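You operate a simulated robot arm through the tools that you are given. There is no shell and no other tool. Be economical: measure what you need, move in short steps, check, and stop when the job is done.

You run a simulated robot arm. Do the job below in one go: nothing can be reset, and whatever is moved stays where it is left.

TASK
Put the weight from the top of the packing stand on top of the small cream bobbin. Take the lint wad from the top of the packing stand and put it on the grey disc. Open the disc drawer, put the small green clip in the inside of the disc drawer and shut the drawer again. Put the carton on the top of the packing stand away on the small shelf by column p. Take the lime bin from the top of the packing stand and leave it on the bottom shelf of the blue stand. Turn the knob of disc four to 4. Turn the tension disc knob of winder b to 1. Press the jog button of winder c three times. The order is free. Set down upright: carton.

The check looks at the end state, three seconds after you hand in, the way a careful person would. Anything else that was tipped, shoved, dropped, spilled or broken makes it a failure.

THE ROBOT
A 7-joint arm with a three-finger gripper on a trunk, on a base that drives. Base frame: it is fixed to the floor where the robot stands at the start and does not move with it; the origin is under the middle of the robot, x ahead of it, y to its left, z up; the surface under the hand at the start is at about z = 550. Lengths are in mm, angles in rad, forces in N, time in s.
With the tool pointing down near the work surface it reaches from about 100 to 880 mm from the robot's upright axis, wherever it stands. Its first joint turns from -2.897 to 2.897 rad. Places, roughly: bottom shelf of the blue stand [-1200, -3600, 300]; carton [500, -750, 500]; disc drawer [-800, 800, 700]; grey disc (10x10x1 cm) [700, -100, 600]; inside of the disc drawer [-800, 800, 700]; jog button of winder c [5200, -1000, 600]; knob of disc four [3500, -2700, 800]; lime bin (10x10x5 cm) [700, -800, 600]; lint wad (7x5x2 cm) [800, -500, 600]; small cream bobbin (6x6x10 cm) [600, -200, 600]; small green clip (3x2x4 cm) [700, -500, 600]; small shelf by column P (22x35 cm) [9560, -3100, 600]; tension disc knob of winder b [4000, -1700, 1000]; weight [500, 0, 500]. Payload 2.94 kg.
Tool frame: the origin (TCP) lies between the finger pads and is the grasp point; the fingertips stand 30 mm ahead of it; z points along the fingers, y is the line along which they close. Largest opening 132 mm; the body of the gripper starts 107 mm behind the TCP.
Orientation is told as [roll, pitch, yaw] about the base's x, y, z axes, in that order, counted from this pose: with the fingers straight down and closing along the base's y, the tool's x points along the base's -x, its y along +y and its z along -z.

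THE INTERFACE
- The arm moves only by the tool jog_arm. Its argument "rows" is a list that holds one entry, the list of rows, each a list of 7 numbers: the shift along the tool's x, y, z in m, then the turn, a rotation vector about the tool's x, y, z in rad, then the finger opening in m, from 0 to 0.132. In form: [[[x, y, z, wx, wy, wz, gripper], ...]]. A call has 1 to 10 rows; each row shifts and turns the commanded pose from where the row before left it, along the tool's axes as they then stand. Each row takes 0.2 s and may step no farther than 50 mm and 0.15 rad from the row before; otherwise, or with a gripper value out of range, the whole call is refused. A pose out of reach is approached as far as the arm can. The call stops where the force on the tool passes 40 N (or 10 N more than at its start, if that is more) or the arm is blocked; 0.2 s more then pass. Each finger halts on what it meets, pressing with about 44 N; the grip force reading is that of the motor and also rises with nothing between the fingers. The clock runs only during rows and for 0.2 s after the last one: add rows that do not move to give the fingers time. The reply holds the time, the measured pose of the TCP, the force on the tool along the base axes, the opening and the grip force, in the units named above and with some noise, with the torque about the TCP (base axes, N m) and any sound that the robot's microphone picked up.
- Cameras (640 x 400 px; columns grow to the right, rows downward): "scene" is now at [26.7, 217.5, 1554.6]; the picture's right is [0.45, -0.89, -0.00], its down [-0.83, -0.42, -0.36] and it looks along [0.32, 0.16, -0.93] (base axes); focal length 214 px, centre (320, 200). "wrist" rides on the gripper at [72, 3, -144] in the tool frame; the picture's right is [-0.04, 1.00, 0.00], its down [-0.88, -0.04, -0.48] and it looks along [-0.47, -0.02, 0.88] (tool axes); focal length 256 px, centre (320, 200). There is no depth. A picture from a camera that has moved, and an enlarged one, comes with that camera's place and axes in the base frame and with its lens. The place of the scene camera against the robot may be out by one fixed shift of up to 12 mm in any direction.
- get_image(camera): a new picture of that camera. It takes no simulated time.
- lift_body(by): slides the trunk up (or, below 0, down) by that many mm; the arm and the scene camera ride with it, the base frame stays. It gives what a move gives, with no picture.
- drive_base(legs): drives the robot by 1 to 6 legs, each [ahead, left, turn to the left] in mm, mm and rad, along the robot's own axes; the way and the turn of a leg run together, so that a leg with both is an arc; at most 1500 mm and 3.142 rad a leg. The arm and the cameras ride along, it lands a little off, and it stops where it bumps. It gives what a move gives.
- aim_head(pan, tilt): turns the head with the scene camera to pan (to the left, within 2.496 rad either way) and tilt (down, from -0.506 to 1.204), counted from straight ahead of the robot. It gives what a move gives.
- enlarge(camera, box): a new picture of the part [left, top, right, bottom] of that camera's present view, enlarged. It takes no simulated time.
- sign_off(): hands the job in; it is judged then, once.

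Work in short steps. Places have to be worked out from the pictures, the camera data and where the tool is seen: move nearer, look again, correct. Check each grasp and each placing, and mend what went wrong. You have 217 turns and 218 pictures in all, those below and enlarged ones among them. Open the gripper and draw the arm clear of the work before you hand the job in, unless the task says otherwise.

The tools are called after "Emit:" by a JSON object that holds its "api" and its "payload". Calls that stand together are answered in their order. jog_arm: Moves the arm, as the interface text tells. Its arguments: {"type":"object","properties":{"rows":{"type":"array"}},"required":["rows"]} The other tools are called the same way: lift_body (by) slides the trunk up or down; drive_base (legs) drives the base; aim_head (pan, tilt) turns the head that bears the scene camera; get_image (camera) takes a picture; enlarge (camera, box) takes an enlarged picture of a part of a camera's view; sign_off () hands the job in.

At the start:

```text
clock: 0.0
position: [669.8, -105.4, 857.9]
orientation: [0.001, 0.0, 0.0]
wrist_force: [0.4, -0.6, -0.5]
torque: [-0.02, 0.01, 0.0]
width: 132.1
finger_force: 0.0
trunk travel left (down, up): [-75.0, 465.0]
robot x, y, heading: [-1.9, -1.0, 0.001]
head pan, tilt: [0.471, 1.201]
```

scene: 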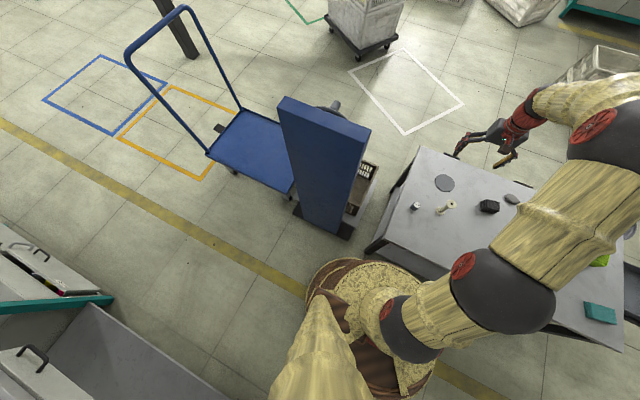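
wrist: 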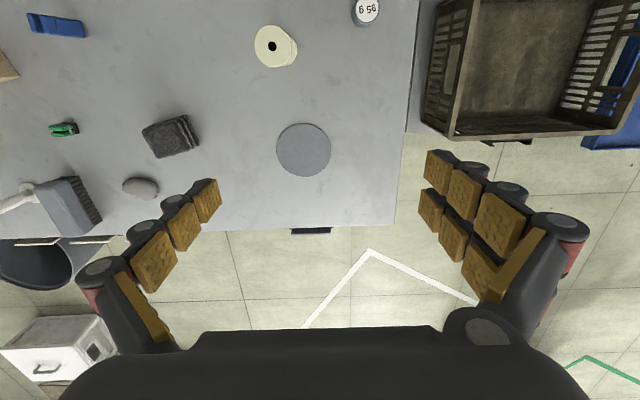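

I'll start by looking around to find the table objects and the drawer.

Emit:
{"api": "aim_head", "payload": {"pan": -0.6, "tilt": 0.9}}

Emit:
{"api": "get_image", "payload": {"camera": "scene"}}

Emit:
{"api": "aim_head", "payload": {"pan": 2.3, "tilt": 0.7}}

Emit:
{"api": "get_image", "payload": {"camera": "scene"}}

Emit:
{"api": "aim_head", "payload": {"pan": -0.4, "tilt": 0.2}}

Emit:
{"api": "get_image", "payload": {"camera": "scene"}}

```text
clock: 1.3
position: [670.1, -105.0, 859.0]
orientation: [0.0, 0.002, 0.0]
wrist_force: [-0.4, -0.5, -0.2]
torque: [0.01, 0.01, -0.01]
width: 132.0
finger_force: 0.1
trunk travel left (down, up): [-75.0, 465.0]
robot x, y, heading: [4.8, 0.9, 0.002]
head pan, tilt: [-0.6, 0.901]
```

```text
215 pictures are left
camera scene: at [39.2, 149.5, 1574.4], right [-0.56, -0.83, 0.0], down [-0.65, 0.44, -0.62], along [0.51, -0.35, -0.78], focal length 214 px, centre (320, 200)
```

scene: 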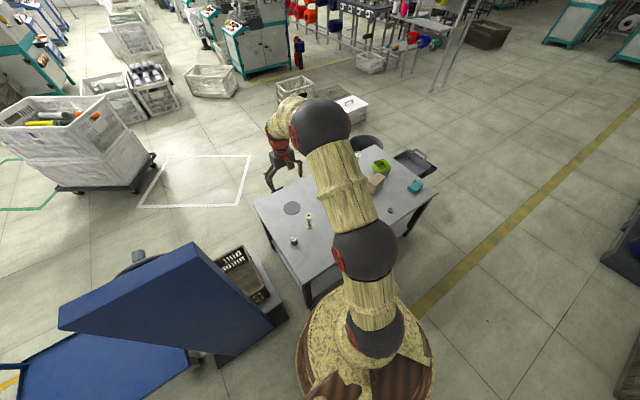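

```text
clock: 3.8
position: [668.9, -104.6, 858.1]
orientation: [0.001, -0.001, -0.001]
wrist_force: [0.3, 0.8, -0.8]
torque: [0.02, -0.02, -0.02]
width: 132.2
finger_force: 0.0
trunk travel left (down, up): [-75.0, 465.0]
robot x, y, heading: [0.4, -0.5, -0.0]
head pan, tilt: [2.3, 0.7]
```

```text
214 pictures are left
camera scene: at [-79.7, 255.5, 1590.6], right [0.75, 0.67, 0.0], down [0.43, -0.48, -0.77], along [-0.51, 0.57, -0.64], focal length 214 px, centre (320, 200)
```

scene: 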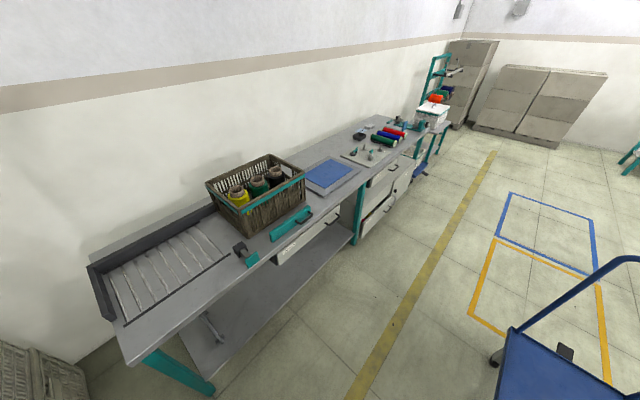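

```text
clock: 6.2
position: [670.4, -104.9, 857.7]
orientation: [0.001, -0.001, -0.001]
wrist_force: [-0.2, -0.5, 0.6]
torque: [0.0, -0.02, 0.01]
width: 131.9
finger_force: 0.0
trunk travel left (down, up): [-75.0, 465.0]
robot x, y, heading: [-3.9, -1.1, -0.001]
head pan, tilt: [-0.4, 0.201]
```

```text
213 pictures are left
camera scene: at [62.8, 155.9, 1636.0], right [-0.39, -0.92, 0.0], down [-0.18, 0.08, -0.98], along [0.9, -0.38, -0.2], focal length 214 px, centre (320, 200)
```

scene: 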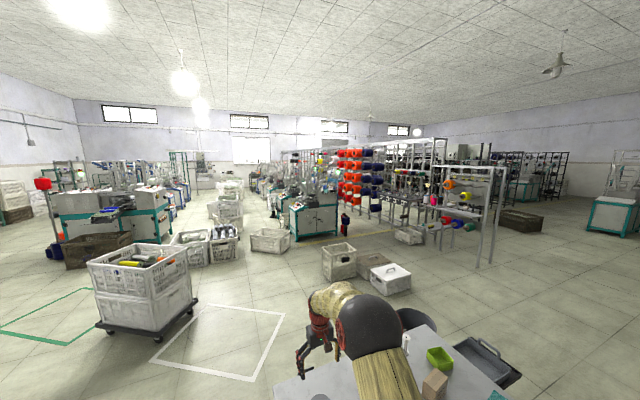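

The table is visible; the wrist camera puts the weight near (536,-38). I move the hand toward it and look again.

Emit:
{"api": "jog_arm", "payload": {"rows": [[[0.037, 0.022, 0.026, 0, 0, 0, 0.132], [0.037, 0.022, 0.026, 0, 0, 0, 0.132], [0.036, 0.022, 0.026, 0, 0, 0, 0.132], [0, 0, 0, 0, 0, 0, 0.132]]]}}

Emit:
{"api": "get_image", "payload": {"camera": "wrist"}}

```text
refused: row 1 steps farther than a row can; nothing moved
```

```text
212 pictures are left
camera wrist: at [597.5, -101.7, 1003.3], right [0.04, 1.0, 0.0], down [0.88, -0.04, 0.48], along [0.47, -0.02, -0.88], focal length 256 px, centre (320, 200)
```

wrist: 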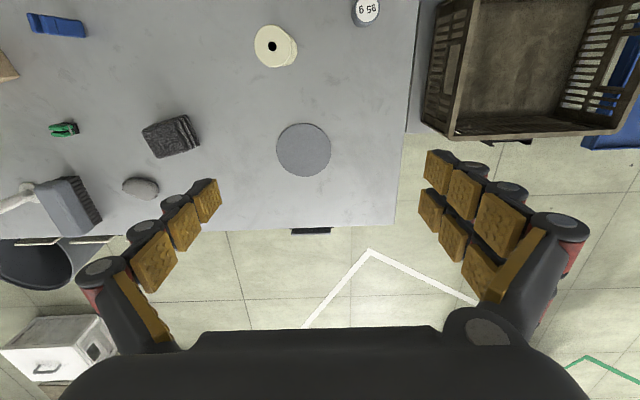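

Steps must stay under 50 mm overall; I split it into more rows.

Emit:
{"api": "jog_arm", "payload": {"rows": [[[0.0275, 0.0165, 0.02, 0, 0, 0, 0.132], [0.0275, 0.0165, 0.02, 0, 0, 0, 0.132], [0.0275, 0.0165, 0.02, 0, 0, 0, 0.132], [0.0275, 0.0165, 0.02, 0, 0, 0, 0.132], [0, 0, 0, 0, 0, 0, 0.132], [0, 0, 0, 0, 0, 0, 0.132]]]}}

Emit:
{"api": "get_image", "payload": {"camera": "wrist"}}

```text
clock: 7.6
position: [560.1, -40.1, 779.2]
orientation: [0.002, -0.001, 0.002]
wrist_force: [0.4, -0.6, 0.4]
torque: [0.0, 0.01, 0.0]
width: 131.7
finger_force: 0.2
trunk travel left (down, up): [-75.0, 465.0]
robot x, y, heading: [1.7, -1.4, 0.002]
head pan, tilt: [-0.4, 0.201]
```

```text
211 pictures are left
camera wrist: at [487.8, -35.4, 923.1], right [0.04, 1.0, 0.0], down [0.88, -0.04, 0.48], along [0.48, -0.02, -0.88], focal length 256 px, centre (320, 200)
```

wrist: 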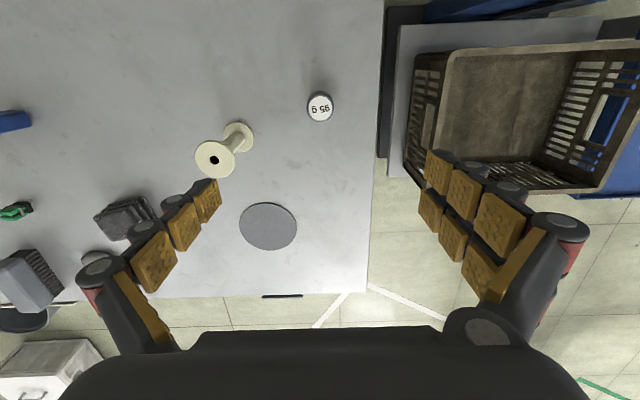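

Weight is at about (536,-37). I descend above it with a narrower opening.

Emit:
{"api": "jog_arm", "payload": {"rows": [[[0.012, 0.001, 0.04, 0, 0, 0, 0.075], [0.012, 0.001, 0.04, 0, 0, 0, 0.075], [0, 0, 0.045, 0, 0, 0, 0.075], [0, 0, 0.03, 0, 0, 0, 0.075], [0, 0, 0, 0, 0, 0, 0.075], [0, 0, 0, 0, 0, 0, 0.075]]]}}

Emit:
{"api": "get_image", "payload": {"camera": "wrist"}}

```text
clock: 9.0
position: [537.4, -36.6, 622.8]
orientation: [-0.001, 0.0, 0.0]
wrist_force: [0.8, 0.4, 0.6]
torque: [0.01, 0.0, 0.0]
width: 74.8
finger_force: 0.1
trunk travel left (down, up): [-75.0, 465.0]
robot x, y, heading: [1.0, 3.1, -0.002]
head pan, tilt: [-0.4, 0.201]
```

```text
210 pictures are left
camera wrist: at [464.0, -33.4, 767.8], right [0.04, 1.0, 0.0], down [0.88, -0.04, 0.48], along [0.48, -0.02, -0.88], focal length 256 px, centre (320, 200)
```

wrist: 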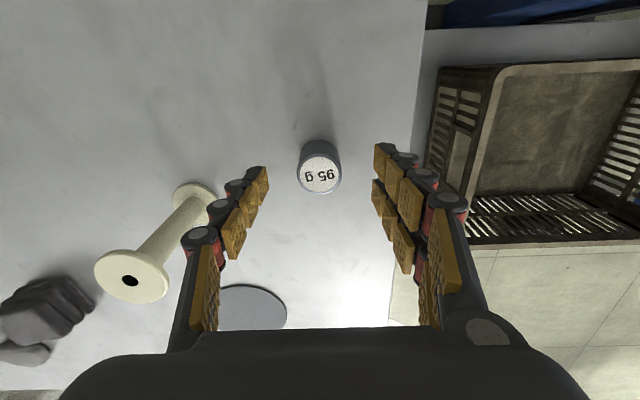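

Weight top is about z 595. I go down to TCP z≈588 and close.

Emit:
{"api": "jog_arm", "payload": {"rows": [[[0.002, -0.001, 0.02, 0, 0, 0, 0.075], [0, 0, 0.015, 0, 0, 0, 0.075], [0, 0, 0, 0, 0, 0, 0.04], [0, 0, 0, 0, 0, 0, 0.02], [0, 0, 0, 0, 0, 0, 0.02], [0, 0, 0, 0, 0, 0, 0.02], [0, 0, 0, 0, 0, 0, 0.02]]]}}

Emit:
{"api": "get_image", "payload": {"camera": "wrist"}}

```text
clock: 10.6
position: [534.9, -37.5, 588.5]
orientation: [0.001, 0.0, -0.002]
wrist_force: [0.1, 0.5, -0.7]
torque: [0.0, 0.01, -0.03]
width: 33.2
finger_force: 33.8
trunk travel left (down, up): [-75.0, 465.0]
robot x, y, heading: [2.5, 0.5, -0.003]
head pan, tilt: [-0.4, 0.201]
```

```text
209 pictures are left
camera wrist: at [461.8, -34.5, 732.8], right [0.04, 1.0, 0.0], down [0.88, -0.04, 0.48], along [0.47, -0.02, -0.88], focal length 256 px, centre (320, 200)
```

wrist: 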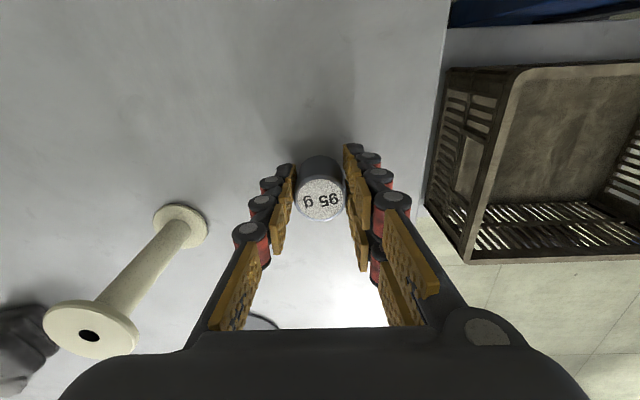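

Gripped (33 mm). I lift straight up, then translate toward above the bobbin.

Emit:
{"api": "jog_arm", "payload": {"rows": [[[0, 0, -0.045, 0, 0, 0, 0.02], [0, 0, -0.045, 0, 0, 0, 0.02], [0, 0, -0.045, 0, 0, 0, 0.02], [0, 0, -0.03, 0, 0, 0, 0.02], [0, 0, 0, 0, 0, 0, 0.02], [0, 0, 0, 0, 0, 0, 0.02]]]}}

Emit:
{"api": "get_image", "payload": {"camera": "wrist"}}

```text
clock: 12.0
position: [534.6, -37.2, 753.4]
orientation: [-0.001, 0.0, 0.0]
wrist_force: [-1.4, 0.5, -0.4]
torque: [0.05, 0.02, 0.03]
width: 32.8
finger_force: 43.8
trunk travel left (down, up): [-75.0, 465.0]
robot x, y, heading: [0.5, -1.0, -0.003]
head pan, tilt: [-0.4, 0.201]
```

```text
208 pictures are left
camera wrist: at [461.5, -34.3, 897.7], right [0.04, 1.0, 0.0], down [0.88, -0.04, 0.48], along [0.47, -0.02, -0.88], focal length 256 px, centre (320, 200)
```

wrist: 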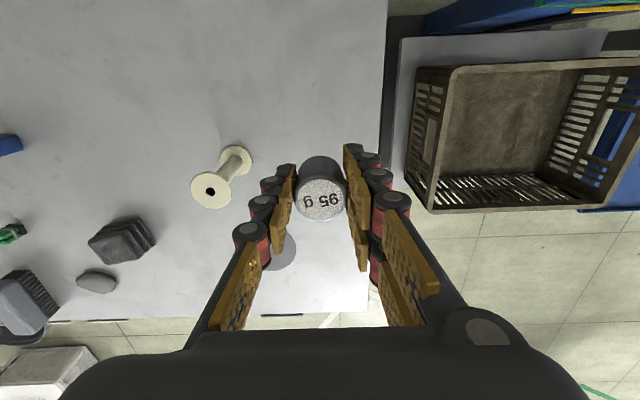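

Bobbin top judged at (578,-156,~650). I move above it.

Emit:
{"api": "jog_arm", "payload": {"rows": [[[-0.011, -0.03, 0, 0, 0, 0, 0.02], [-0.011, -0.03, 0, 0, 0, 0, 0.02], [-0.011, -0.03, 0, 0, 0, 0, 0.02], [-0.01, -0.028, 0, 0, 0, 0, 0.02], [0, 0, 0, 0, 0, 0, 0.02], [0, 0, 0, 0, 0, 0, 0.02]]]}}

Emit:
{"api": "get_image", "payload": {"camera": "wrist"}}

```text
clock: 13.4
position: [577.9, -155.3, 754.7]
orientation: [0.001, 0.001, -0.001]
wrist_force: [0.3, -0.5, -1.1]
torque: [0.0, 0.03, 0.0]
width: 33.2
finger_force: 44.0
trunk travel left (down, up): [-75.0, 465.0]
robot x, y, heading: [-0.5, 0.9, -0.001]
head pan, tilt: [-0.4, 0.201]
```

```text
207 pictures are left
camera wrist: at [504.9, -152.4, 898.5], right [0.04, 1.0, 0.0], down [0.88, -0.04, 0.48], along [0.47, -0.02, -0.88], focal length 256 px, centre (320, 200)
```

wrist: 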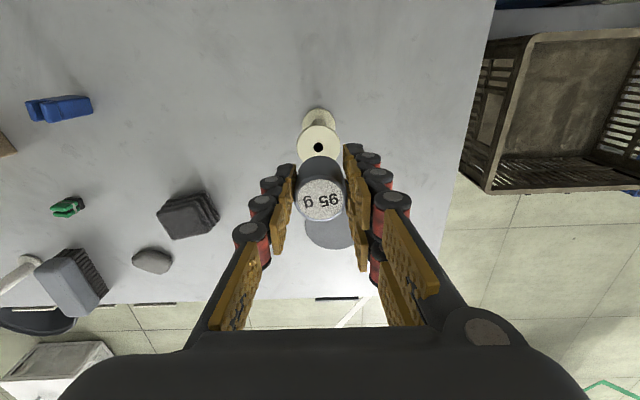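

Aligned within 2 mm. I descend to just above and look.

Emit:
{"api": "jog_arm", "payload": {"rows": [[[0, -0.0015, 0.02, 0, 0, 0, 0.02], [0, 0, 0.02, 0, 0, 0, 0.02], [0, 0, 0.014, 0, 0, 0, 0.02], [0, 0, 0, 0, 0, 0, 0.02], [0, 0, 0, 0, 0, 0, 0.02]]]}}

Emit:
{"api": "get_image", "payload": {"camera": "wrist"}}

```text
clock: 14.6
position: [577.0, -157.1, 700.9]
orientation: [-0.001, 0.001, 0.001]
wrist_force: [0.6, 1.1, -0.5]
torque: [0.03, 0.04, 0.01]
width: 33.1
finger_force: 44.2
trunk travel left (down, up): [-75.0, 465.0]
robot x, y, heading: [-3.6, -1.8, -0.003]
head pan, tilt: [-0.4, 0.201]
```

```text
206 pictures are left
camera wrist: at [504.5, -154.2, 844.3], right [0.04, 1.0, 0.0], down [0.88, -0.04, 0.48], along [0.48, -0.02, -0.88], focal length 256 px, centre (320, 200)
```

wrist: 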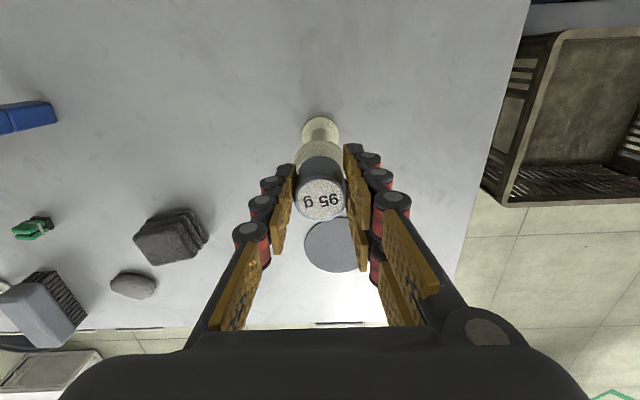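

Looks aligned. I lower in small steps until contact force shows.

Emit:
{"api": "jog_arm", "payload": {"rows": [[[0, 0, 0.004, 0, 0, 0, 0.02], [0, 0, 0.003, 0, 0, 0, 0.02], [0, 0, 0.002, 0, 0, 0, 0.02], [0, 0, 0, 0, 0, 0, 0.02]]]}}

```text
clock: 15.6
position: [575.9, -157.2, 689.1]
orientation: [0.0, -0.002, -0.001]
wrist_force: [-0.8, -0.2, -0.9]
torque: [-0.02, -0.02, 0.01]
width: 33.1
finger_force: 43.6
trunk travel left (down, up): [-75.0, 465.0]
robot x, y, heading: [-0.3, -0.7, -0.004]
head pan, tilt: [-0.4, 0.201]
```

Emit:
{"api": "jog_arm", "payload": {"rows": [[[-0.001, 0, 0.001, 0, 0, 0, 0.02], [0, 0, 0.001, 0, 0, 0, 0.02]]]}}

Emit:
{"api": "enlarge", "payload": {"camera": "wrist", "box": [240, 80, 400, 180]}}

```text
clock: 16.2
position: [577.1, -156.4, 688.9]
orientation: [0.001, 0.001, 0.001]
wrist_force: [0.4, 0.2, -1.5]
torque: [0.0, 0.0, -0.01]
width: 32.8
finger_force: 44.4
trunk travel left (down, up): [-75.0, 465.0]
robot x, y, heading: [-0.3, 0.9, -0.003]
head pan, tilt: [-0.4, 0.201]
```

```text
4.00 times, centred on (320, 130) of wrist
camera zoom: at [505.5, -154.2, 833.4], right [0.04, 1.0, 0.0], down [0.88, -0.04, 0.48], along [0.47, -0.02, -0.88], focal length 1024 px, centre (320, 480)
```

zoom: 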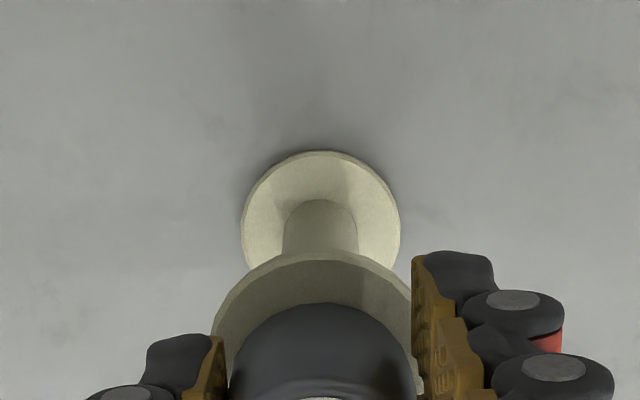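

No contact yet; I continue in 1 mm steps.

Emit:
{"api": "jog_arm", "payload": {"rows": [[[0, 0, 0.001, 0, 0, 0, 0.02], [0, 0, 0.001, 0, 0, 0, 0.02], [0, 0, 0, 0, 0, 0, 0.02]]]}}

```text
clock: 17.0
position: [578.6, -156.8, 688.7]
orientation: [0.0, -0.002, 0.001]
wrist_force: [-2.4, 0.5, 10.2]
torque: [0.0, 0.09, 0.0]
width: 32.7
finger_force: 43.7
trunk travel left (down, up): [-75.0, 465.0]
robot x, y, heading: [-2.1, 1.7, 0.004]
head pan, tilt: [-0.4, 0.201]
```

Contact (10 N up). I back off 1 mm, release slowly, and rise.

Emit:
{"api": "jog_arm", "payload": {"rows": [[[0, 0, -0.001, 0, 0, 0, 0.03], [0, 0, 0, 0, 0, 0, 0.036], [0, 0, 0, 0, 0, 0, 0.044], [0, 0, 0, 0, 0, 0, 0.054], [0, 0, 0, 0, 0, 0, 0.056], [0, 0, -0.02, 0, 0, 0, 0.056], [0, 0, -0.04, 0, 0, 0, 0.056], [0, 0, -0.04, 0, 0, 0, 0.056], [0, 0, 0, 0, 0, 0, 0.056]]]}}

Emit:
{"api": "get_image", "payload": {"camera": "wrist"}}

```text
clock: 19.0
position: [577.4, -156.6, 788.8]
orientation: [0.002, -0.001, 0.0]
wrist_force: [-0.2, 0.0, 0.1]
torque: [-0.01, -0.02, -0.01]
width: 56.1
finger_force: 0.1
trunk travel left (down, up): [-75.0, 465.0]
robot x, y, heading: [1.2, -2.7, -0.0]
head pan, tilt: [-0.4, 0.201]
```

```text
204 pictures are left
camera wrist: at [505.3, -154.4, 932.8], right [0.04, 1.0, 0.0], down [0.88, -0.04, 0.48], along [0.47, -0.02, -0.88], focal length 256 px, centre (320, 200)
```

wrist: 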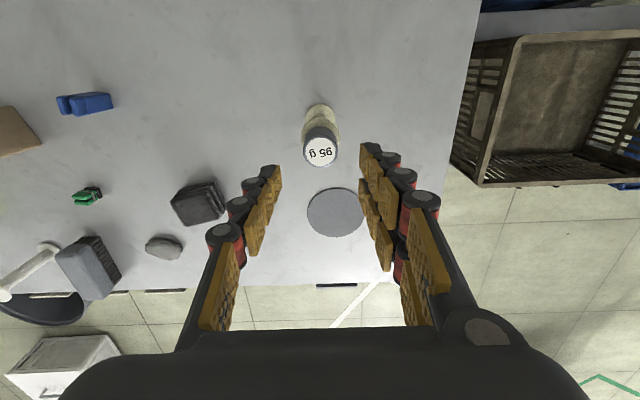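

Weight stands on the bobbin. Next the lint wad, the grey oval near (787,-453); I move over it at height.

Emit:
{"api": "jog_arm", "payload": {"rows": [[[-0.025, -0.037, 0, 0, 0, 0, 0.1], [-0.025, -0.037, 0, 0, 0, 0, 0.1], [-0.025, -0.037, 0, 0, 0, 0, 0.1], [-0.025, -0.037, 0, 0, 0, 0, 0.1], [-0.025, -0.037, 0, 0, 0, 0, 0.1], [-0.025, -0.037, 0.01, 0, 0, 0, 0.1], [-0.025, -0.037, 0.02, 0, 0, 0, 0.1], [-0.025, -0.037, 0.02, 0, 0, 0, 0.1], [0, 0, 0.04, 0, 0, 0, 0.1], [0, 0, 0, 0, 0, 0, 0.1]]]}}

Emit:
{"api": "get_image", "payload": {"camera": "wrist"}}

```text
clock: 21.2
position: [769.4, -445.9, 689.9]
orientation: [0.004, 0.008, 0.0]
wrist_force: [0.7, -0.5, -4.6]
torque: [0.0, 0.05, 0.03]
width: 99.9
finger_force: 0.1
out of reach, approached as far as the arm can: row 8
trunk travel left (down, up): [-75.0, 465.0]
robot x, y, heading: [2.6, 3.1, 0.0]
head pan, tilt: [-0.4, 0.201]
```

```text
203 pictures are left
camera wrist: at [698.2, -444.4, 835.7], right [0.04, 1.0, 0.0], down [0.88, -0.04, 0.47], along [0.47, -0.02, -0.88], focal length 256 px, centre (320, 200)
```

wrist: 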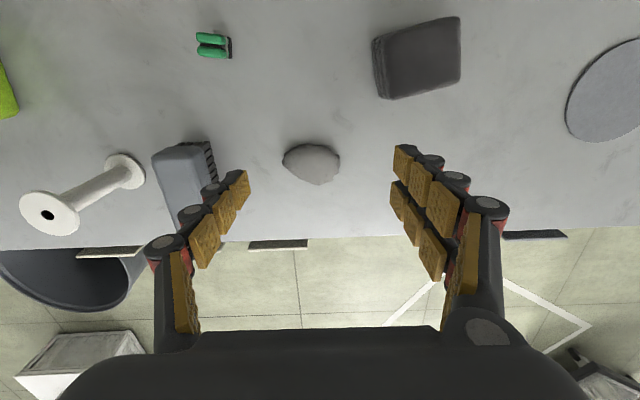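

The wad lies at about (797,-457), just out of reach. I raise the arm and slide the base to the right along the table.

Emit:
{"api": "jog_arm", "payload": {"rows": [[[0.02, 0, -0.04, 0, 0, 0, 0.1], [0.02, 0, -0.04, 0, 0, 0, 0.1], [0.02, 0, -0.04, 0, 0, 0, 0.1], [0, 0, 0, 0, 0, 0, 0.1]]]}}

Emit:
{"api": "aim_head", "payload": {"pan": -0.9, "tilt": 1.2}}

Emit:
{"api": "get_image", "payload": {"camera": "scene"}}

```text
clock: 22.2
position: [709.2, -448.9, 818.3]
orientation: [0.001, 0.0, 0.0]
wrist_force: [-0.3, -0.8, 1.3]
torque: [0.01, -0.03, -0.01]
width: 100.0
finger_force: 0.0
trunk travel left (down, up): [-75.0, 465.0]
robot x, y, heading: [-1.1, 0.1, -0.003]
head pan, tilt: [-0.4, 0.201]
```

```text
clock: 23.5
position: [708.7, -448.2, 816.9]
orientation: [0.001, 0.0, -0.001]
wrist_force: [-0.5, -0.5, -0.4]
torque: [0.0, 0.02, -0.02]
width: 100.0
finger_force: 0.1
trunk travel left (down, up): [-75.0, 465.0]
robot x, y, heading: [0.2, -0.7, -0.0]
head pan, tilt: [-0.901, 1.201]
```

```text
202 pictures are left
camera scene: at [11.8, 148.0, 1554.7], right [-0.78, -0.62, 0.0], down [-0.58, 0.73, -0.36], along [0.23, -0.28, -0.93], focal length 214 px, centre (320, 200)
```

scene: 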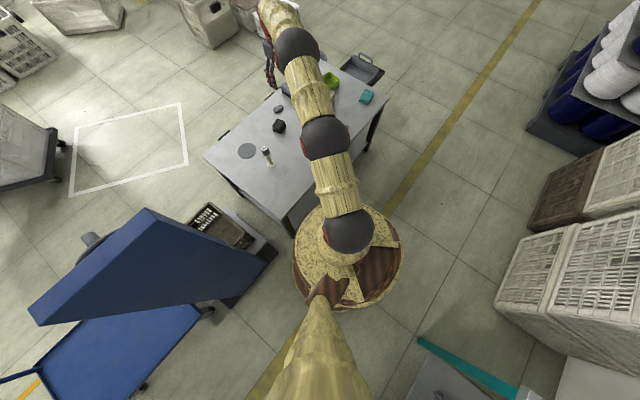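

The path along the table's near edge is clear; I slide 350 mm right.

Emit:
{"api": "drive_base", "payload": {"legs": [[0, -350, 0]]}}

Emit:
{"api": "get_image", "payload": {"camera": "wrist"}}

```text
clock: 25.8
position: [709.6, -799.1, 816.5]
orientation: [-0.001, -0.001, -0.001]
wrist_force: [0.2, 0.4, -0.2]
torque: [-0.03, -0.02, -0.01]
width: 100.3
finger_force: 0.0
trunk travel left (down, up): [-75.0, 465.0]
robot x, y, heading: [-0.2, -353.4, 0.0]
head pan, tilt: [-0.901, 1.201]
```

```text
201 pictures are left
camera wrist: at [636.7, -796.3, 961.9], right [0.04, 1.0, 0.0], down [0.88, -0.04, 0.48], along [0.47, -0.02, -0.88], focal length 256 px, centre (320, 200)
```

wrist: 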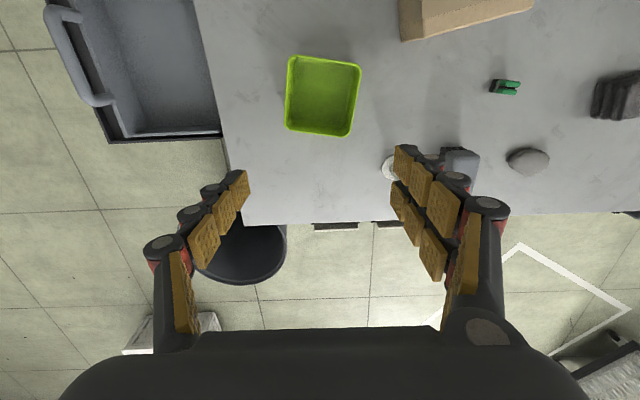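

Now I go back over the wad, staying high.

Emit:
{"api": "jog_arm", "payload": {"rows": [[[-0.011, 0.043, 0, 0, 0, 0, 0.1], [-0.011, 0.043, 0, 0, 0, 0, 0.1], [-0.011, 0.043, 0, 0, 0, 0, 0.1], [-0.011, 0.043, 0, 0, 0, 0, 0.1], [-0.011, 0.043, 0, 0, 0, 0, 0.1], [-0.011, 0.043, 0, 0, 0, 0, 0.1], [-0.011, 0.043, 0, 0, 0, 0, 0.1], [-0.01, 0.041, 0, 0, 0, 0, 0.1], [0, 0, 0.04, 0, 0, 0, 0.1], [0, 0, 0.04, 0, 0, 0, 0.1]]]}}

Emit:
{"api": "jog_arm", "payload": {"rows": [[[0, 0, 0.045, 0, 0, 0, 0.1], [0, 0, 0.04, 0, 0, 0, 0.1], [0, 0, 0, 0, 0, 0, 0.1]]]}}

Emit:
{"api": "get_image", "payload": {"camera": "wrist"}}

```text
clock: 28.0
position: [797.6, -456.8, 736.5]
orientation: [0.001, -0.002, -0.002]
wrist_force: [1.2, -1.1, 0.1]
torque: [0.03, 0.03, -0.06]
width: 99.9
finger_force: 0.0
trunk travel left (down, up): [-75.0, 465.0]
robot x, y, heading: [0.0, -350.9, -0.004]
head pan, tilt: [-0.901, 1.201]
```

```text
clock: 28.8
position: [797.4, -458.4, 651.2]
orientation: [0.0, 0.001, -0.003]
wrist_force: [-0.3, -1.2, -0.2]
torque: [-0.01, 0.02, 0.01]
width: 100.0
finger_force: 0.1
trunk travel left (down, up): [-75.0, 465.0]
robot x, y, heading: [4.4, -351.6, -0.003]
head pan, tilt: [-0.901, 1.201]
```

```text
200 pictures are left
camera wrist: at [724.7, -454.6, 795.7], right [0.04, 1.0, 0.0], down [0.88, -0.04, 0.48], along [0.47, -0.02, -0.88], focal length 256 px, centre (320, 200)
```

wrist: 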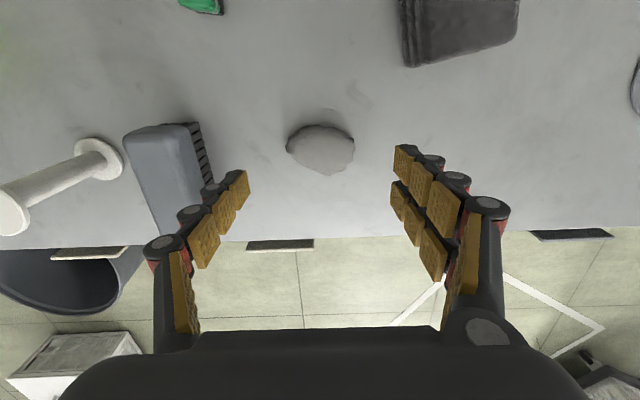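

Centred. I lower to z≈584 and close.

Emit:
{"api": "jog_arm", "payload": {"rows": [[[0.001, 0.001, 0.035, 0, 0, 0, 0.1], [0, 0, 0.032, 0, 0, 0, 0.1], [0, 0, 0, 0, 0, 0, 0.06], [0, 0, 0, 0, 0, 0, 0.03], [0, 0, 0, 0, 0, 0, 0.03], [0, 0, 0, 0, 0, 0, 0.03]]]}}

Emit:
{"api": "get_image", "payload": {"camera": "wrist"}}

```text
clock: 30.2
position: [797.0, -456.3, 583.9]
orientation: [0.002, -0.002, -0.001]
wrist_force: [-0.5, 0.3, 1.5]
torque: [0.03, 0.0, 0.02]
width: 66.7
finger_force: 28.4
trunk travel left (down, up): [-75.0, 465.0]
robot x, y, heading: [-0.2, -348.6, -0.004]
head pan, tilt: [-0.901, 1.201]
```

```text
199 pictures are left
camera wrist: at [723.5, -453.6, 729.4], right [0.04, 1.0, 0.0], down [0.88, -0.04, 0.48], along [0.48, -0.02, -0.88], focal length 256 px, centre (320, 200)
```

wrist: 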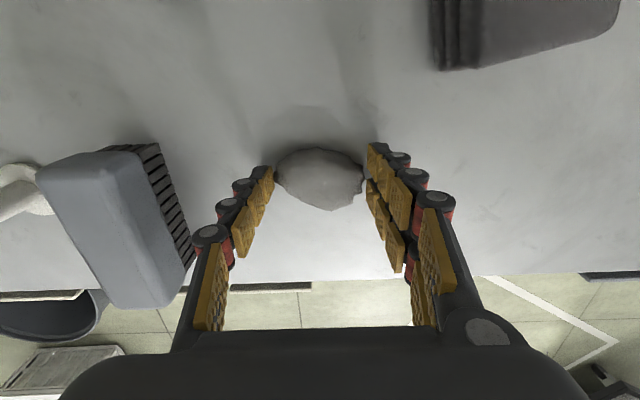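

Gripped. I lift and carry to above the grey disc at about (734,-136).

Emit:
{"api": "jog_arm", "payload": {"rows": [[[0, 0, -0.04, 0, 0, 0, 0.03], [0, 0, -0.04, 0, 0, 0, 0.03], [0.008, 0.04, -0.02, 0, 0, 0, 0.03], [0.008, 0.04, 0, 0, 0, 0, 0.03], [0.008, 0.04, 0, 0, 0, 0, 0.03], [0.008, 0.04, 0, 0, 0, 0, 0.03], [0.008, 0.04, 0, 0, 0, 0, 0.03], [0.008, 0.04, 0, 0, 0, 0, 0.03], [0.008, 0.04, 0, 0, 0, 0, 0.03], [0.007, 0.04, 0, 0, 0, 0, 0.03]]]}}

Emit:
{"api": "jog_arm", "payload": {"rows": [[[0, 0, 0, 0, 0, 0, 0.03], [0, 0, 0, 0, 0, 0, 0.03]]]}}

Emit:
{"api": "get_image", "payload": {"camera": "wrist"}}

```text
clock: 32.4
position: [733.4, -136.2, 684.7]
orientation: [0.0, -0.001, -0.001]
wrist_force: [0.8, -0.8, 0.0]
torque: [0.05, -0.01, -0.01]
width: 64.1
finger_force: 43.9
trunk travel left (down, up): [-75.0, 465.0]
robot x, y, heading: [3.1, -350.2, -0.0]
head pan, tilt: [-0.901, 1.201]
```

```text
clock: 33.0
position: [732.4, -137.0, 685.8]
orientation: [0.002, 0.0, -0.002]
wrist_force: [1.0, -0.2, 0.5]
torque: [0.01, 0.04, 0.02]
width: 64.4
finger_force: 43.9
trunk travel left (down, up): [-75.0, 465.0]
robot x, y, heading: [-0.4, -353.2, 0.002]
head pan, tilt: [-0.901, 1.201]
```

```text
198 pictures are left
camera wrist: at [660.4, -133.1, 830.2], right [0.04, 1.0, 0.0], down [0.88, -0.04, 0.48], along [0.47, -0.02, -0.88], focal length 256 px, centre (320, 200)
```

wrist: 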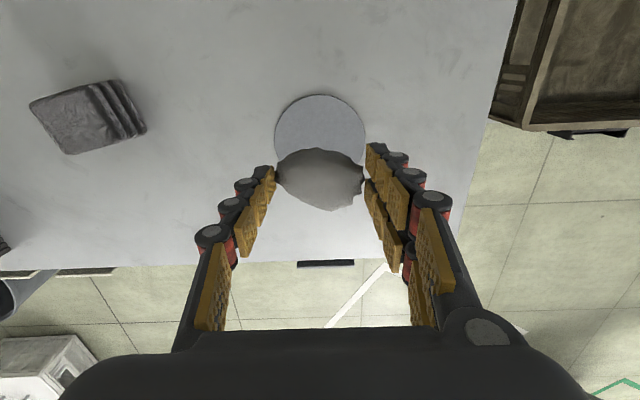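

Disc is directly under. I lower to near contact.

Emit:
{"api": "jog_arm", "payload": {"rows": [[[0.002, 0, 0.04, 0, 0, 0, 0.03], [0, 0, 0.035, 0, 0, 0, 0.03], [0, 0, 0.008, 0, 0, 0, 0.03], [0, 0, 0.004, 0, 0, 0, 0.03], [0, 0, 0.003, 0, 0, 0, 0.03], [0, 0, 0, 0, 0, 0, 0.03]]]}}

Emit:
{"api": "get_image", "payload": {"camera": "wrist"}}

```text
clock: 34.4
position: [731.2, -135.9, 594.9]
orientation: [0.001, 0.0, -0.003]
wrist_force: [-0.5, 0.6, 0.1]
torque: [-0.02, -0.02, -0.02]
width: 64.1
finger_force: 43.9
trunk travel left (down, up): [-75.0, 465.0]
robot x, y, heading: [-2.1, -349.1, 0.001]
head pan, tilt: [-0.901, 1.201]
```

```text
197 pictures are left
camera wrist: at [658.6, -133.0, 740.1], right [0.04, 1.0, 0.0], down [0.88, -0.04, 0.48], along [0.48, -0.02, -0.88], focal length 256 px, centre (320, 200)
```

wrist: 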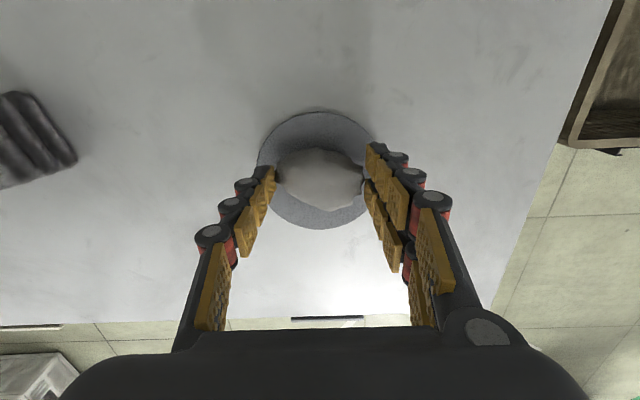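

Centred on the disc; a few more mm until contact.

Emit:
{"api": "jog_arm", "payload": {"rows": [[[0.002, -0.002, 0.002, 0, 0, 0, 0.03], [0, 0, 0.001, 0, 0, 0, 0.03], [0, 0, 0, 0, 0, 0, 0.03]]]}}

```text
clock: 35.2
position: [728.7, -137.8, 591.4]
orientation: [-0.001, 0.0, -0.003]
wrist_force: [0.2, 0.4, -0.5]
torque: [0.07, -0.02, 0.04]
width: 63.9
finger_force: 44.0
trunk travel left (down, up): [-75.0, 465.0]
robot x, y, heading: [-0.3, -350.4, 0.001]
head pan, tilt: [-0.901, 1.201]
```

Emit:
{"api": "jog_arm", "payload": {"rows": [[[0, 0, 0.001, 0, 0, 0, 0.03], [0, 0, 0.001, 0, 0, 0, 0.03], [0, 0, 0.001, 0, 0, 0, 0.03], [0, 0, 0, 0, 0, 0, 0.03]]]}}

```text
clock: 36.2
position: [730.2, -137.5, 590.4]
orientation: [0.0, 0.001, -0.001]
wrist_force: [0.6, -0.4, 0.4]
torque: [-0.01, 0.0, -0.03]
width: 64.0
finger_force: 44.3
trunk travel left (down, up): [-75.0, 465.0]
robot x, y, heading: [-2.7, -352.7, -0.004]
head pan, tilt: [-0.901, 1.201]
```

Emit:
{"api": "jog_arm", "payload": {"rows": [[[0, 0, 0.001, 0, 0, 0, 0.03], [0, 0, 0.001, 0, 0, 0, 0.03], [0, 0, 0, 0, 0, 0, 0.03]]]}}

Emit:
{"api": "enlarge", "payload": {"camera": "wrist", "box": [240, 90, 400, 190]}}

```text
clock: 37.0
position: [728.6, -139.0, 587.2]
orientation: [-0.001, 0.0, -0.001]
wrist_force: [-0.7, 0.5, 3.0]
torque: [0.04, -0.02, -0.03]
width: 63.9
finger_force: 44.2
trunk travel left (down, up): [-75.0, 465.0]
robot x, y, heading: [-1.0, -353.1, 0.004]
head pan, tilt: [-0.901, 1.201]
```

```text
4.00 times, centred on (320, 140) of wrist
camera zoom: at [656.6, -134.9, 732.5], right [0.04, 1.0, 0.0], down [0.88, -0.04, 0.48], along [0.48, -0.02, -0.88], focal length 1024 px, centre (320, 440)
```

zoom: 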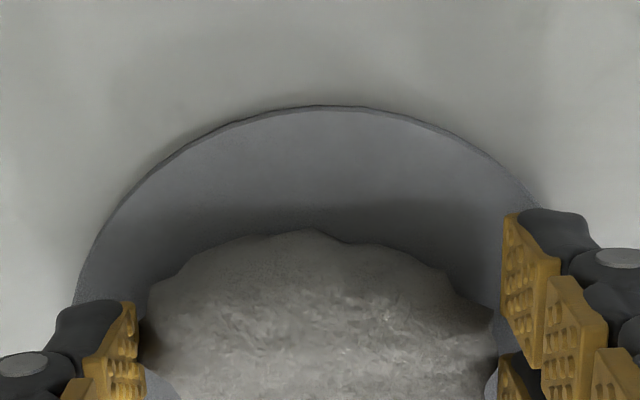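

Slight contact (3 N). I release and rise.

Emit:
{"api": "jog_arm", "payload": {"rows": [[[0, 0, 0, 0, 0, 0, 0.07], [0, 0, 0, 0, 0, 0, 0.085], [0, 0, 0, 0, 0, 0, 0.1], [0, 0, 0, 0, 0, 0, 0.1], [0, 0, -0.03, 0, 0, 0, 0.1], [0, 0, -0.045, 0, 0, 0, 0.1], [0, 0, -0.045, 0, 0, 0, 0.1], [0, 0, -0.045, 0, 0, 0, 0.1], [0, 0, -0.045, 0, 0, 0, 0.1], [0, 0, 0, 0, 0, 0, 0.1]]]}}

Emit:
{"api": "get_image", "payload": {"camera": "wrist"}}

```text
clock: 39.2
position: [728.4, -138.1, 797.6]
orientation: [0.0, 0.001, -0.002]
wrist_force: [0.6, -0.4, 0.8]
torque: [0.01, 0.0, 0.01]
width: 100.0
finger_force: 0.0
trunk travel left (down, up): [-75.0, 465.0]
robot x, y, heading: [-0.1, -353.3, -0.0]
head pan, tilt: [-0.901, 1.201]
```

```text
195 pictures are left
camera wrist: at [655.2, -134.6, 941.8], right [0.04, 1.0, 0.0], down [0.88, -0.04, 0.48], along [0.48, -0.02, -0.88], focal length 256 px, centre (320, 200)
```

wrist: 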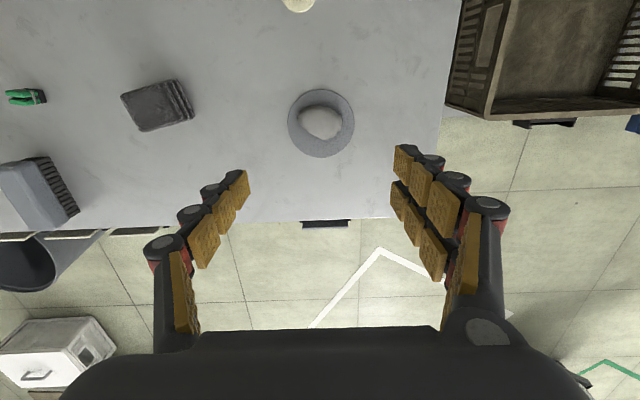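

Wad sits on the disc. Next the green clip near (681,-536).

Emit:
{"api": "jog_arm", "payload": {"rows": [[[0.005, -0.04, 0, 0, 0, 0, 0.09], [0.005, -0.04, 0, 0, 0, 0, 0.09], [0.005, -0.04, 0, 0, 0, 0, 0.09], [0.005, -0.04, 0, 0, 0, 0, 0.09], [0.005, -0.04, 0, 0, 0, 0, 0.09], [0.005, -0.04, 0, 0, 0, 0, 0.09], [0.005, -0.04, 0.02, 0, 0, 0, 0.09], [0.005, -0.04, 0.02, 0, 0, 0, 0.09], [0.005, -0.04, 0.02, 0, 0, 0, 0.09], [0.003, -0.038, 0.02, 0, 0, 0, 0.09]]]}}

Emit:
{"api": "jog_arm", "payload": {"rows": [[[0, 0, 0.035, 0, 0, 0, 0.09], [0, 0, 0.035, 0, 0, 0, 0.09], [0, 0, 0, 0, 0, 0, 0.09]]]}}

Emit:
{"api": "get_image", "payload": {"camera": "wrist"}}

Emit:
{"api": "enlarge", "payload": {"camera": "wrist", "box": [240, 90, 400, 190]}}

```text
clock: 41.4
position: [680.4, -535.0, 716.2]
orientation: [0.002, 0.0, 0.0]
wrist_force: [-0.5, 0.7, 0.6]
torque: [0.0, 0.0, 0.01]
width: 90.0
finger_force: 0.1
trunk travel left (down, up): [-75.0, 465.0]
robot x, y, heading: [2.5, -348.4, -0.0]
head pan, tilt: [-0.901, 1.201]
```

```text
clock: 42.2
position: [679.5, -536.2, 646.6]
orientation: [0.0, 0.001, -0.003]
wrist_force: [-0.2, 0.1, -0.1]
torque: [0.02, 0.04, -0.03]
width: 90.3
finger_force: 0.0
trunk travel left (down, up): [-75.0, 465.0]
robot x, y, heading: [-2.8, -351.4, -0.002]
head pan, tilt: [-0.901, 1.201]
```

```text
194 pictures are left
camera wrist: at [607.6, -532.8, 791.3], right [0.04, 1.0, 0.0], down [0.88, -0.04, 0.48], along [0.47, -0.02, -0.88], focal length 256 px, centre (320, 200)
```

wrist: 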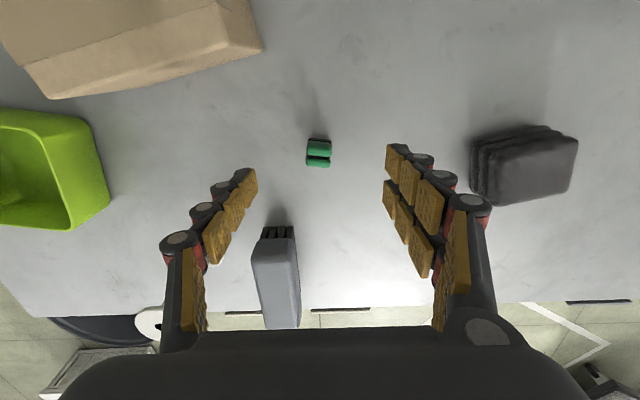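

```text
4.00 times, centred on (320, 140) of wrist
camera zoom: at [607.6, -532.8, 791.3], right [0.04, 1.0, 0.0], down [0.88, -0.04, 0.48], along [0.47, -0.02, -0.88], focal length 1024 px, centre (320, 440)
```

zoom: 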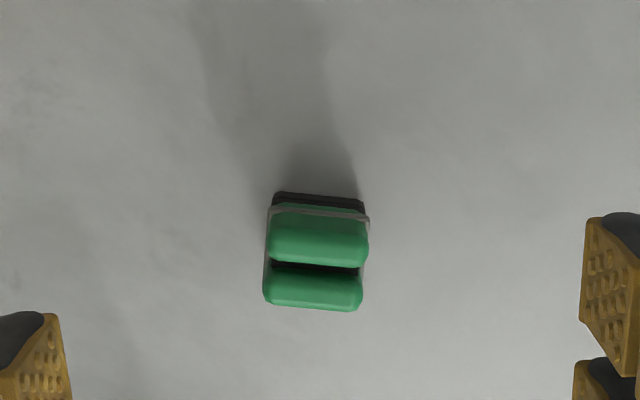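

Clip stands upright, 20 mm across y. I descend with TCP at (675,-537,585) and grip.

Emit:
{"api": "jog_arm", "payload": {"rows": [[[0.005, -0.001, 0.03, 0, 0, 0, 0.06], [0, 0, 0.03, 0, 0, 0, 0.06], [0, 0, 0, 0, 0, 0, 0.04], [0, 0, 0, 0, 0, 0, 0.025], [0, 0, 0, 0, 0, 0, 0.01], [0, 0, 0, 0, 0, 0, 0.01], [0, 0, 0, 0, 0, 0, 0.01]]]}}

Emit:
{"api": "get_image", "payload": {"camera": "wrist"}}

```text
clock: 43.8
position: [675.3, -537.2, 587.5]
orientation: [0.002, -0.001, -0.002]
wrist_force: [-0.4, -0.5, 0.4]
torque: [0.01, -0.01, -0.01]
width: 21.0
finger_force: 30.9
trunk travel left (down, up): [-75.0, 465.0]
robot x, y, heading: [-0.9, -353.0, -0.003]
head pan, tilt: [-0.901, 1.201]
```

```text
192 pictures are left
camera wrist: at [602.3, -533.9, 732.0], right [0.04, 1.0, 0.0], down [0.88, -0.04, 0.48], along [0.47, -0.02, -0.88], focal length 256 px, centre (320, 200)
```

wrist: 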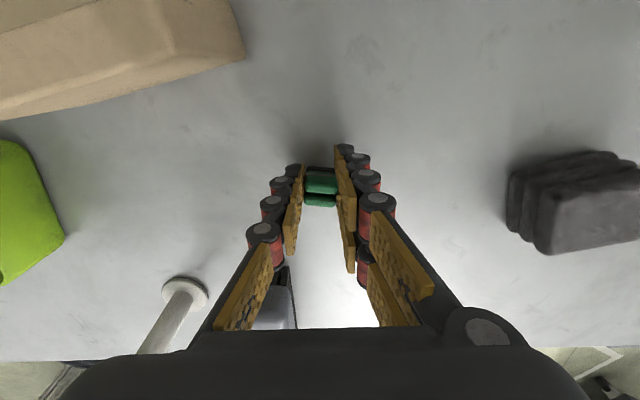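

Clip held (21 mm). I lift high and retract, then view the bench with the drawer.

Emit:
{"api": "jog_arm", "payload": {"rows": [[[0, 0, -0.045, 0, 0, 0, 0.01], [0, 0, -0.045, 0, 0, 0, 0.01], [0, 0, -0.045, 0, 0, 0, 0.01], [0.03, 0.02, -0.03, 0, 0, 0, 0.01], [0.03, 0.02, -0.03, 0, 0, 0, 0.01], [0.03, 0.02, -0.03, 0, 0, 0, 0.01], [0.03, 0.02, -0.03, 0, 0, 0, 0.01], [0.03, 0.02, -0.03, 0, 0, 0, 0.01], [0.03, 0.02, -0.03, 0, 0, 0, 0.01], [0.03, 0.02, -0.03, 0, 0, 0, 0.01]]]}}

Emit:
{"api": "aim_head", "payload": {"pan": 2.45, "tilt": 0.6}}

Emit:
{"api": "get_image", "payload": {"camera": "scene"}}

Emit:
{"api": "aim_head", "payload": {"pan": 1.2, "tilt": 0.6}}

Emit:
{"api": "get_image", "payload": {"camera": "scene"}}

```text
clock: 46.0
position: [463.5, -396.9, 933.3]
orientation: [0.001, 0.0, -0.001]
wrist_force: [0.8, -0.9, -0.3]
torque: [0.0, 0.04, 0.01]
width: 19.4
finger_force: 44.1
trunk travel left (down, up): [-75.0, 465.0]
robot x, y, heading: [-3.1, -348.4, -0.003]
head pan, tilt: [-0.901, 1.201]
```

```text
clock: 48.8
position: [464.9, -397.3, 933.7]
orientation: [0.001, 0.0, -0.003]
wrist_force: [0.2, 0.1, -0.8]
torque: [0.02, -0.02, 0.02]
width: 19.8
finger_force: 44.3
trunk travel left (down, up): [-75.0, 465.0]
robot x, y, heading: [-3.5, -350.2, 0.001]
head pan, tilt: [2.45, 0.6]
```

```text
191 pictures are left
camera scene: at [-91.3, -101.7, 1599.3], right [0.64, 0.77, 0.0], down [0.43, -0.36, -0.83], along [-0.64, 0.53, -0.56], focal length 214 px, centre (320, 200)
```

scene: 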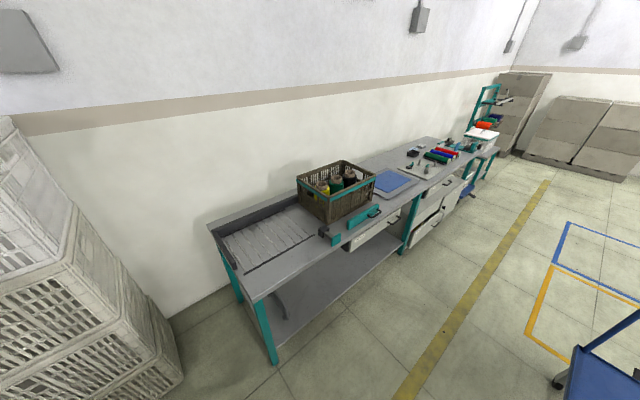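

```text
clock: 50.2
position: [465.6, -397.3, 932.7]
orientation: [0.001, -0.001, -0.001]
wrist_force: [-0.6, 0.4, -1.1]
torque: [0.04, 0.03, 0.02]
width: 19.6
finger_force: 43.9
trunk travel left (down, up): [-75.0, 465.0]
robot x, y, heading: [-0.3, -347.5, -0.007]
head pan, tilt: [1.201, 0.6]
```

```text
190 pictures are left
camera scene: at [8.7, -75.7, 1599.2], right [0.93, -0.36, 0.0], down [-0.2, -0.53, -0.83], along [0.3, 0.77, -0.57], focal length 214 px, centre (320, 200)
```

scene: 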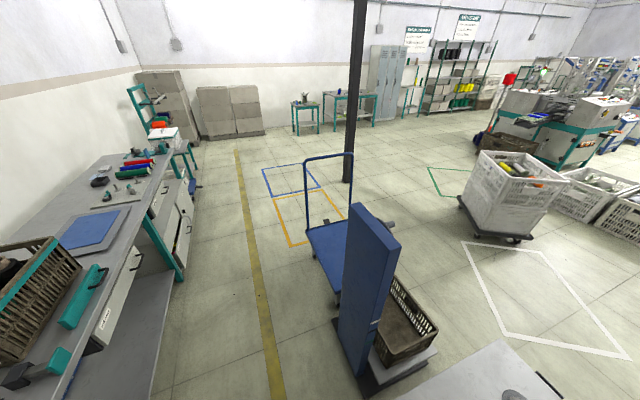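

The bench runs along y at x≈-700. I zoom in on its drawers.

Emit:
{"api": "aim_head", "payload": {"pan": 2.3, "tilt": 0.6}}

Emit:
{"api": "enlarge", "payload": {"camera": "scene", "box": [260, 120, 500, 270]}}

```text
clock: 51.6
position: [465.0, -397.6, 932.5]
orientation: [-0.002, 0.0, -0.002]
wrist_force: [0.3, 0.7, 0.9]
torque: [0.0, 0.0, 0.01]
width: 19.7
finger_force: 44.0
trunk travel left (down, up): [-75.0, 465.0]
robot x, y, heading: [-0.7, -348.4, -0.001]
head pan, tilt: [2.3, 0.6]
```

```text
2.67 times, centred on (380, 195) of scene
camera zoom: at [-82.0, -92.1, 1599.3], right [0.75, 0.67, 0.0], down [0.38, -0.42, -0.83], along [-0.55, 0.62, -0.56], focal length 572 px, centre (160, 213)
```

zoom: 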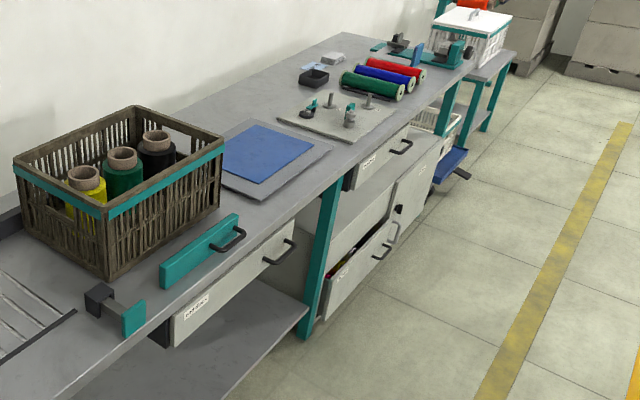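

The disc drawer should be the left drawer (handle near (-617,973)). I back off, turn toward the bench and drive beside it; the clip will be parked on the bench while I open the drawer.

Emit:
{"api": "drive_base", "payload": {"legs": [[-100, 0, 0], [0, 0, 2.28], [400, -360, 0]]}}

Emit:
{"api": "aim_head", "payload": {"pan": 0.2, "tilt": 0.8}}

Emit:
{"api": "get_image", "payload": {"camera": "scene"}}

```text
clock: 60.8
position: [-344.4, 574.2, 932.4]
orientation: [0.001, 0.0, 2.272]
wrist_force: [0.1, 1.4, -0.2]
torque: [0.02, 0.02, 0.0]
width: 19.9
finger_force: 44.6
trunk travel left (down, up): [-75.0, 465.0]
robot x, y, heading: [-83.7, 191.1, 2.274]
head pan, tilt: [2.3, 0.6]
```

```text
clock: 62.8
position: [-344.6, 574.3, 933.7]
orientation: [-0.001, -0.001, 2.272]
wrist_force: [0.4, -0.4, 0.1]
torque: [0.01, -0.01, -0.01]
width: 19.6
finger_force: 44.2
trunk travel left (down, up): [-75.0, 465.0]
robot x, y, heading: [-82.2, 186.8, 2.275]
head pan, tilt: [0.201, 0.799]
```

```text
188 pictures are left
camera scene: at [-263.0, 96.0, 1582.4], right [0.62, 0.78, 0.0], down [0.56, -0.44, -0.7], along [-0.55, 0.43, -0.72], focal length 214 px, centre (320, 200)
```

scene: 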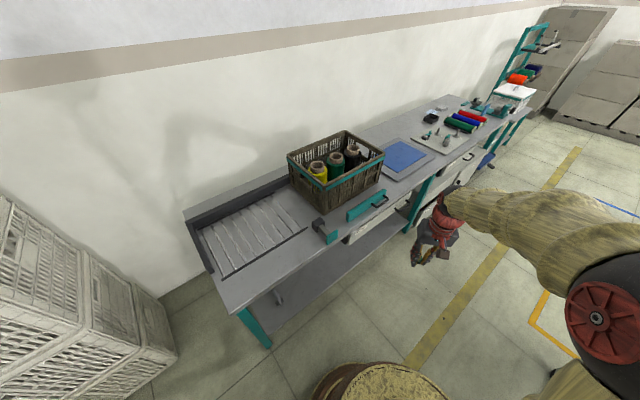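

A free strip of bench is around (-690,250). I carry the clip above it at height.

Emit:
{"api": "jog_arm", "payload": {"rows": [[[0.0024, 0.047, 0, 0, 0, 0, 0.01], [0.0024, 0.047, 0, 0, 0, 0, 0.01], [0.0024, 0.047, 0, 0, 0, 0, 0.01], [0.0024, 0.047, 0, 0, 0, 0, 0.01], [0.0024, 0.047, 0, 0, 0, 0, 0.01], [0.0024, 0.047, 0, 0, 0, 0, 0.01], [0.0024, 0.047, 0, 0, 0, 0, 0.01], [0.0024, 0.047, 0, 0, 0, 0, 0.01], [0.0024, 0.047, 0, 0, 0, 0, 0.01], [0.0024, 0.047, 0, 0, 0, 0, 0.01]]]}}

Emit:
{"api": "get_image", "payload": {"camera": "wrist"}}

Emit:
{"api": "get_image", "payload": {"camera": "scene"}}

```text
clock: 65.0
position: [-688.4, 252.5, 931.7]
orientation: [-0.002, 0.004, 2.27]
wrist_force: [0.1, 0.2, -0.7]
torque: [-0.03, 0.01, 0.0]
width: 19.7
finger_force: 44.1
trunk travel left (down, up): [-75.0, 465.0]
robot x, y, heading: [-76.2, 189.2, 2.27]
head pan, tilt: [0.201, 0.799]
```

```text
187 pictures are left
camera wrist: at [-644.7, 195.0, 1076.8], right [-0.79, -0.61, 0.0], down [-0.54, 0.7, 0.47], along [-0.29, 0.38, -0.88], focal length 256 px, centre (320, 200)
```

wrist: 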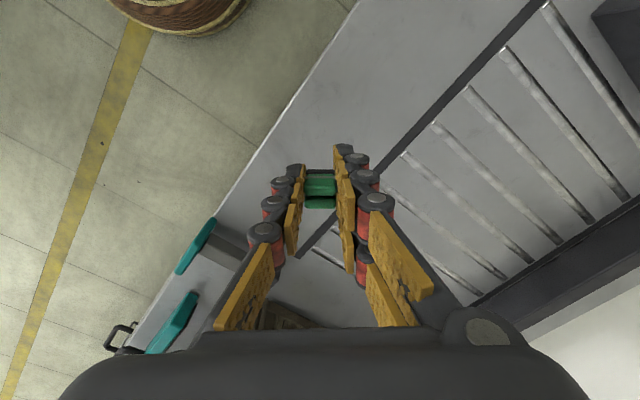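

```text
186 pictures are left
camera scene: at [-263.2, 96.1, 1582.3], right [0.62, 0.78, 0.0], down [0.56, -0.44, -0.7], along [-0.55, 0.43, -0.72], focal length 214 px, centre (320, 200)
```

scene: 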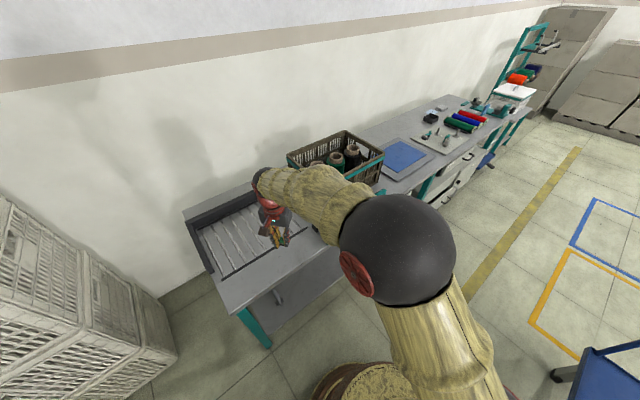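

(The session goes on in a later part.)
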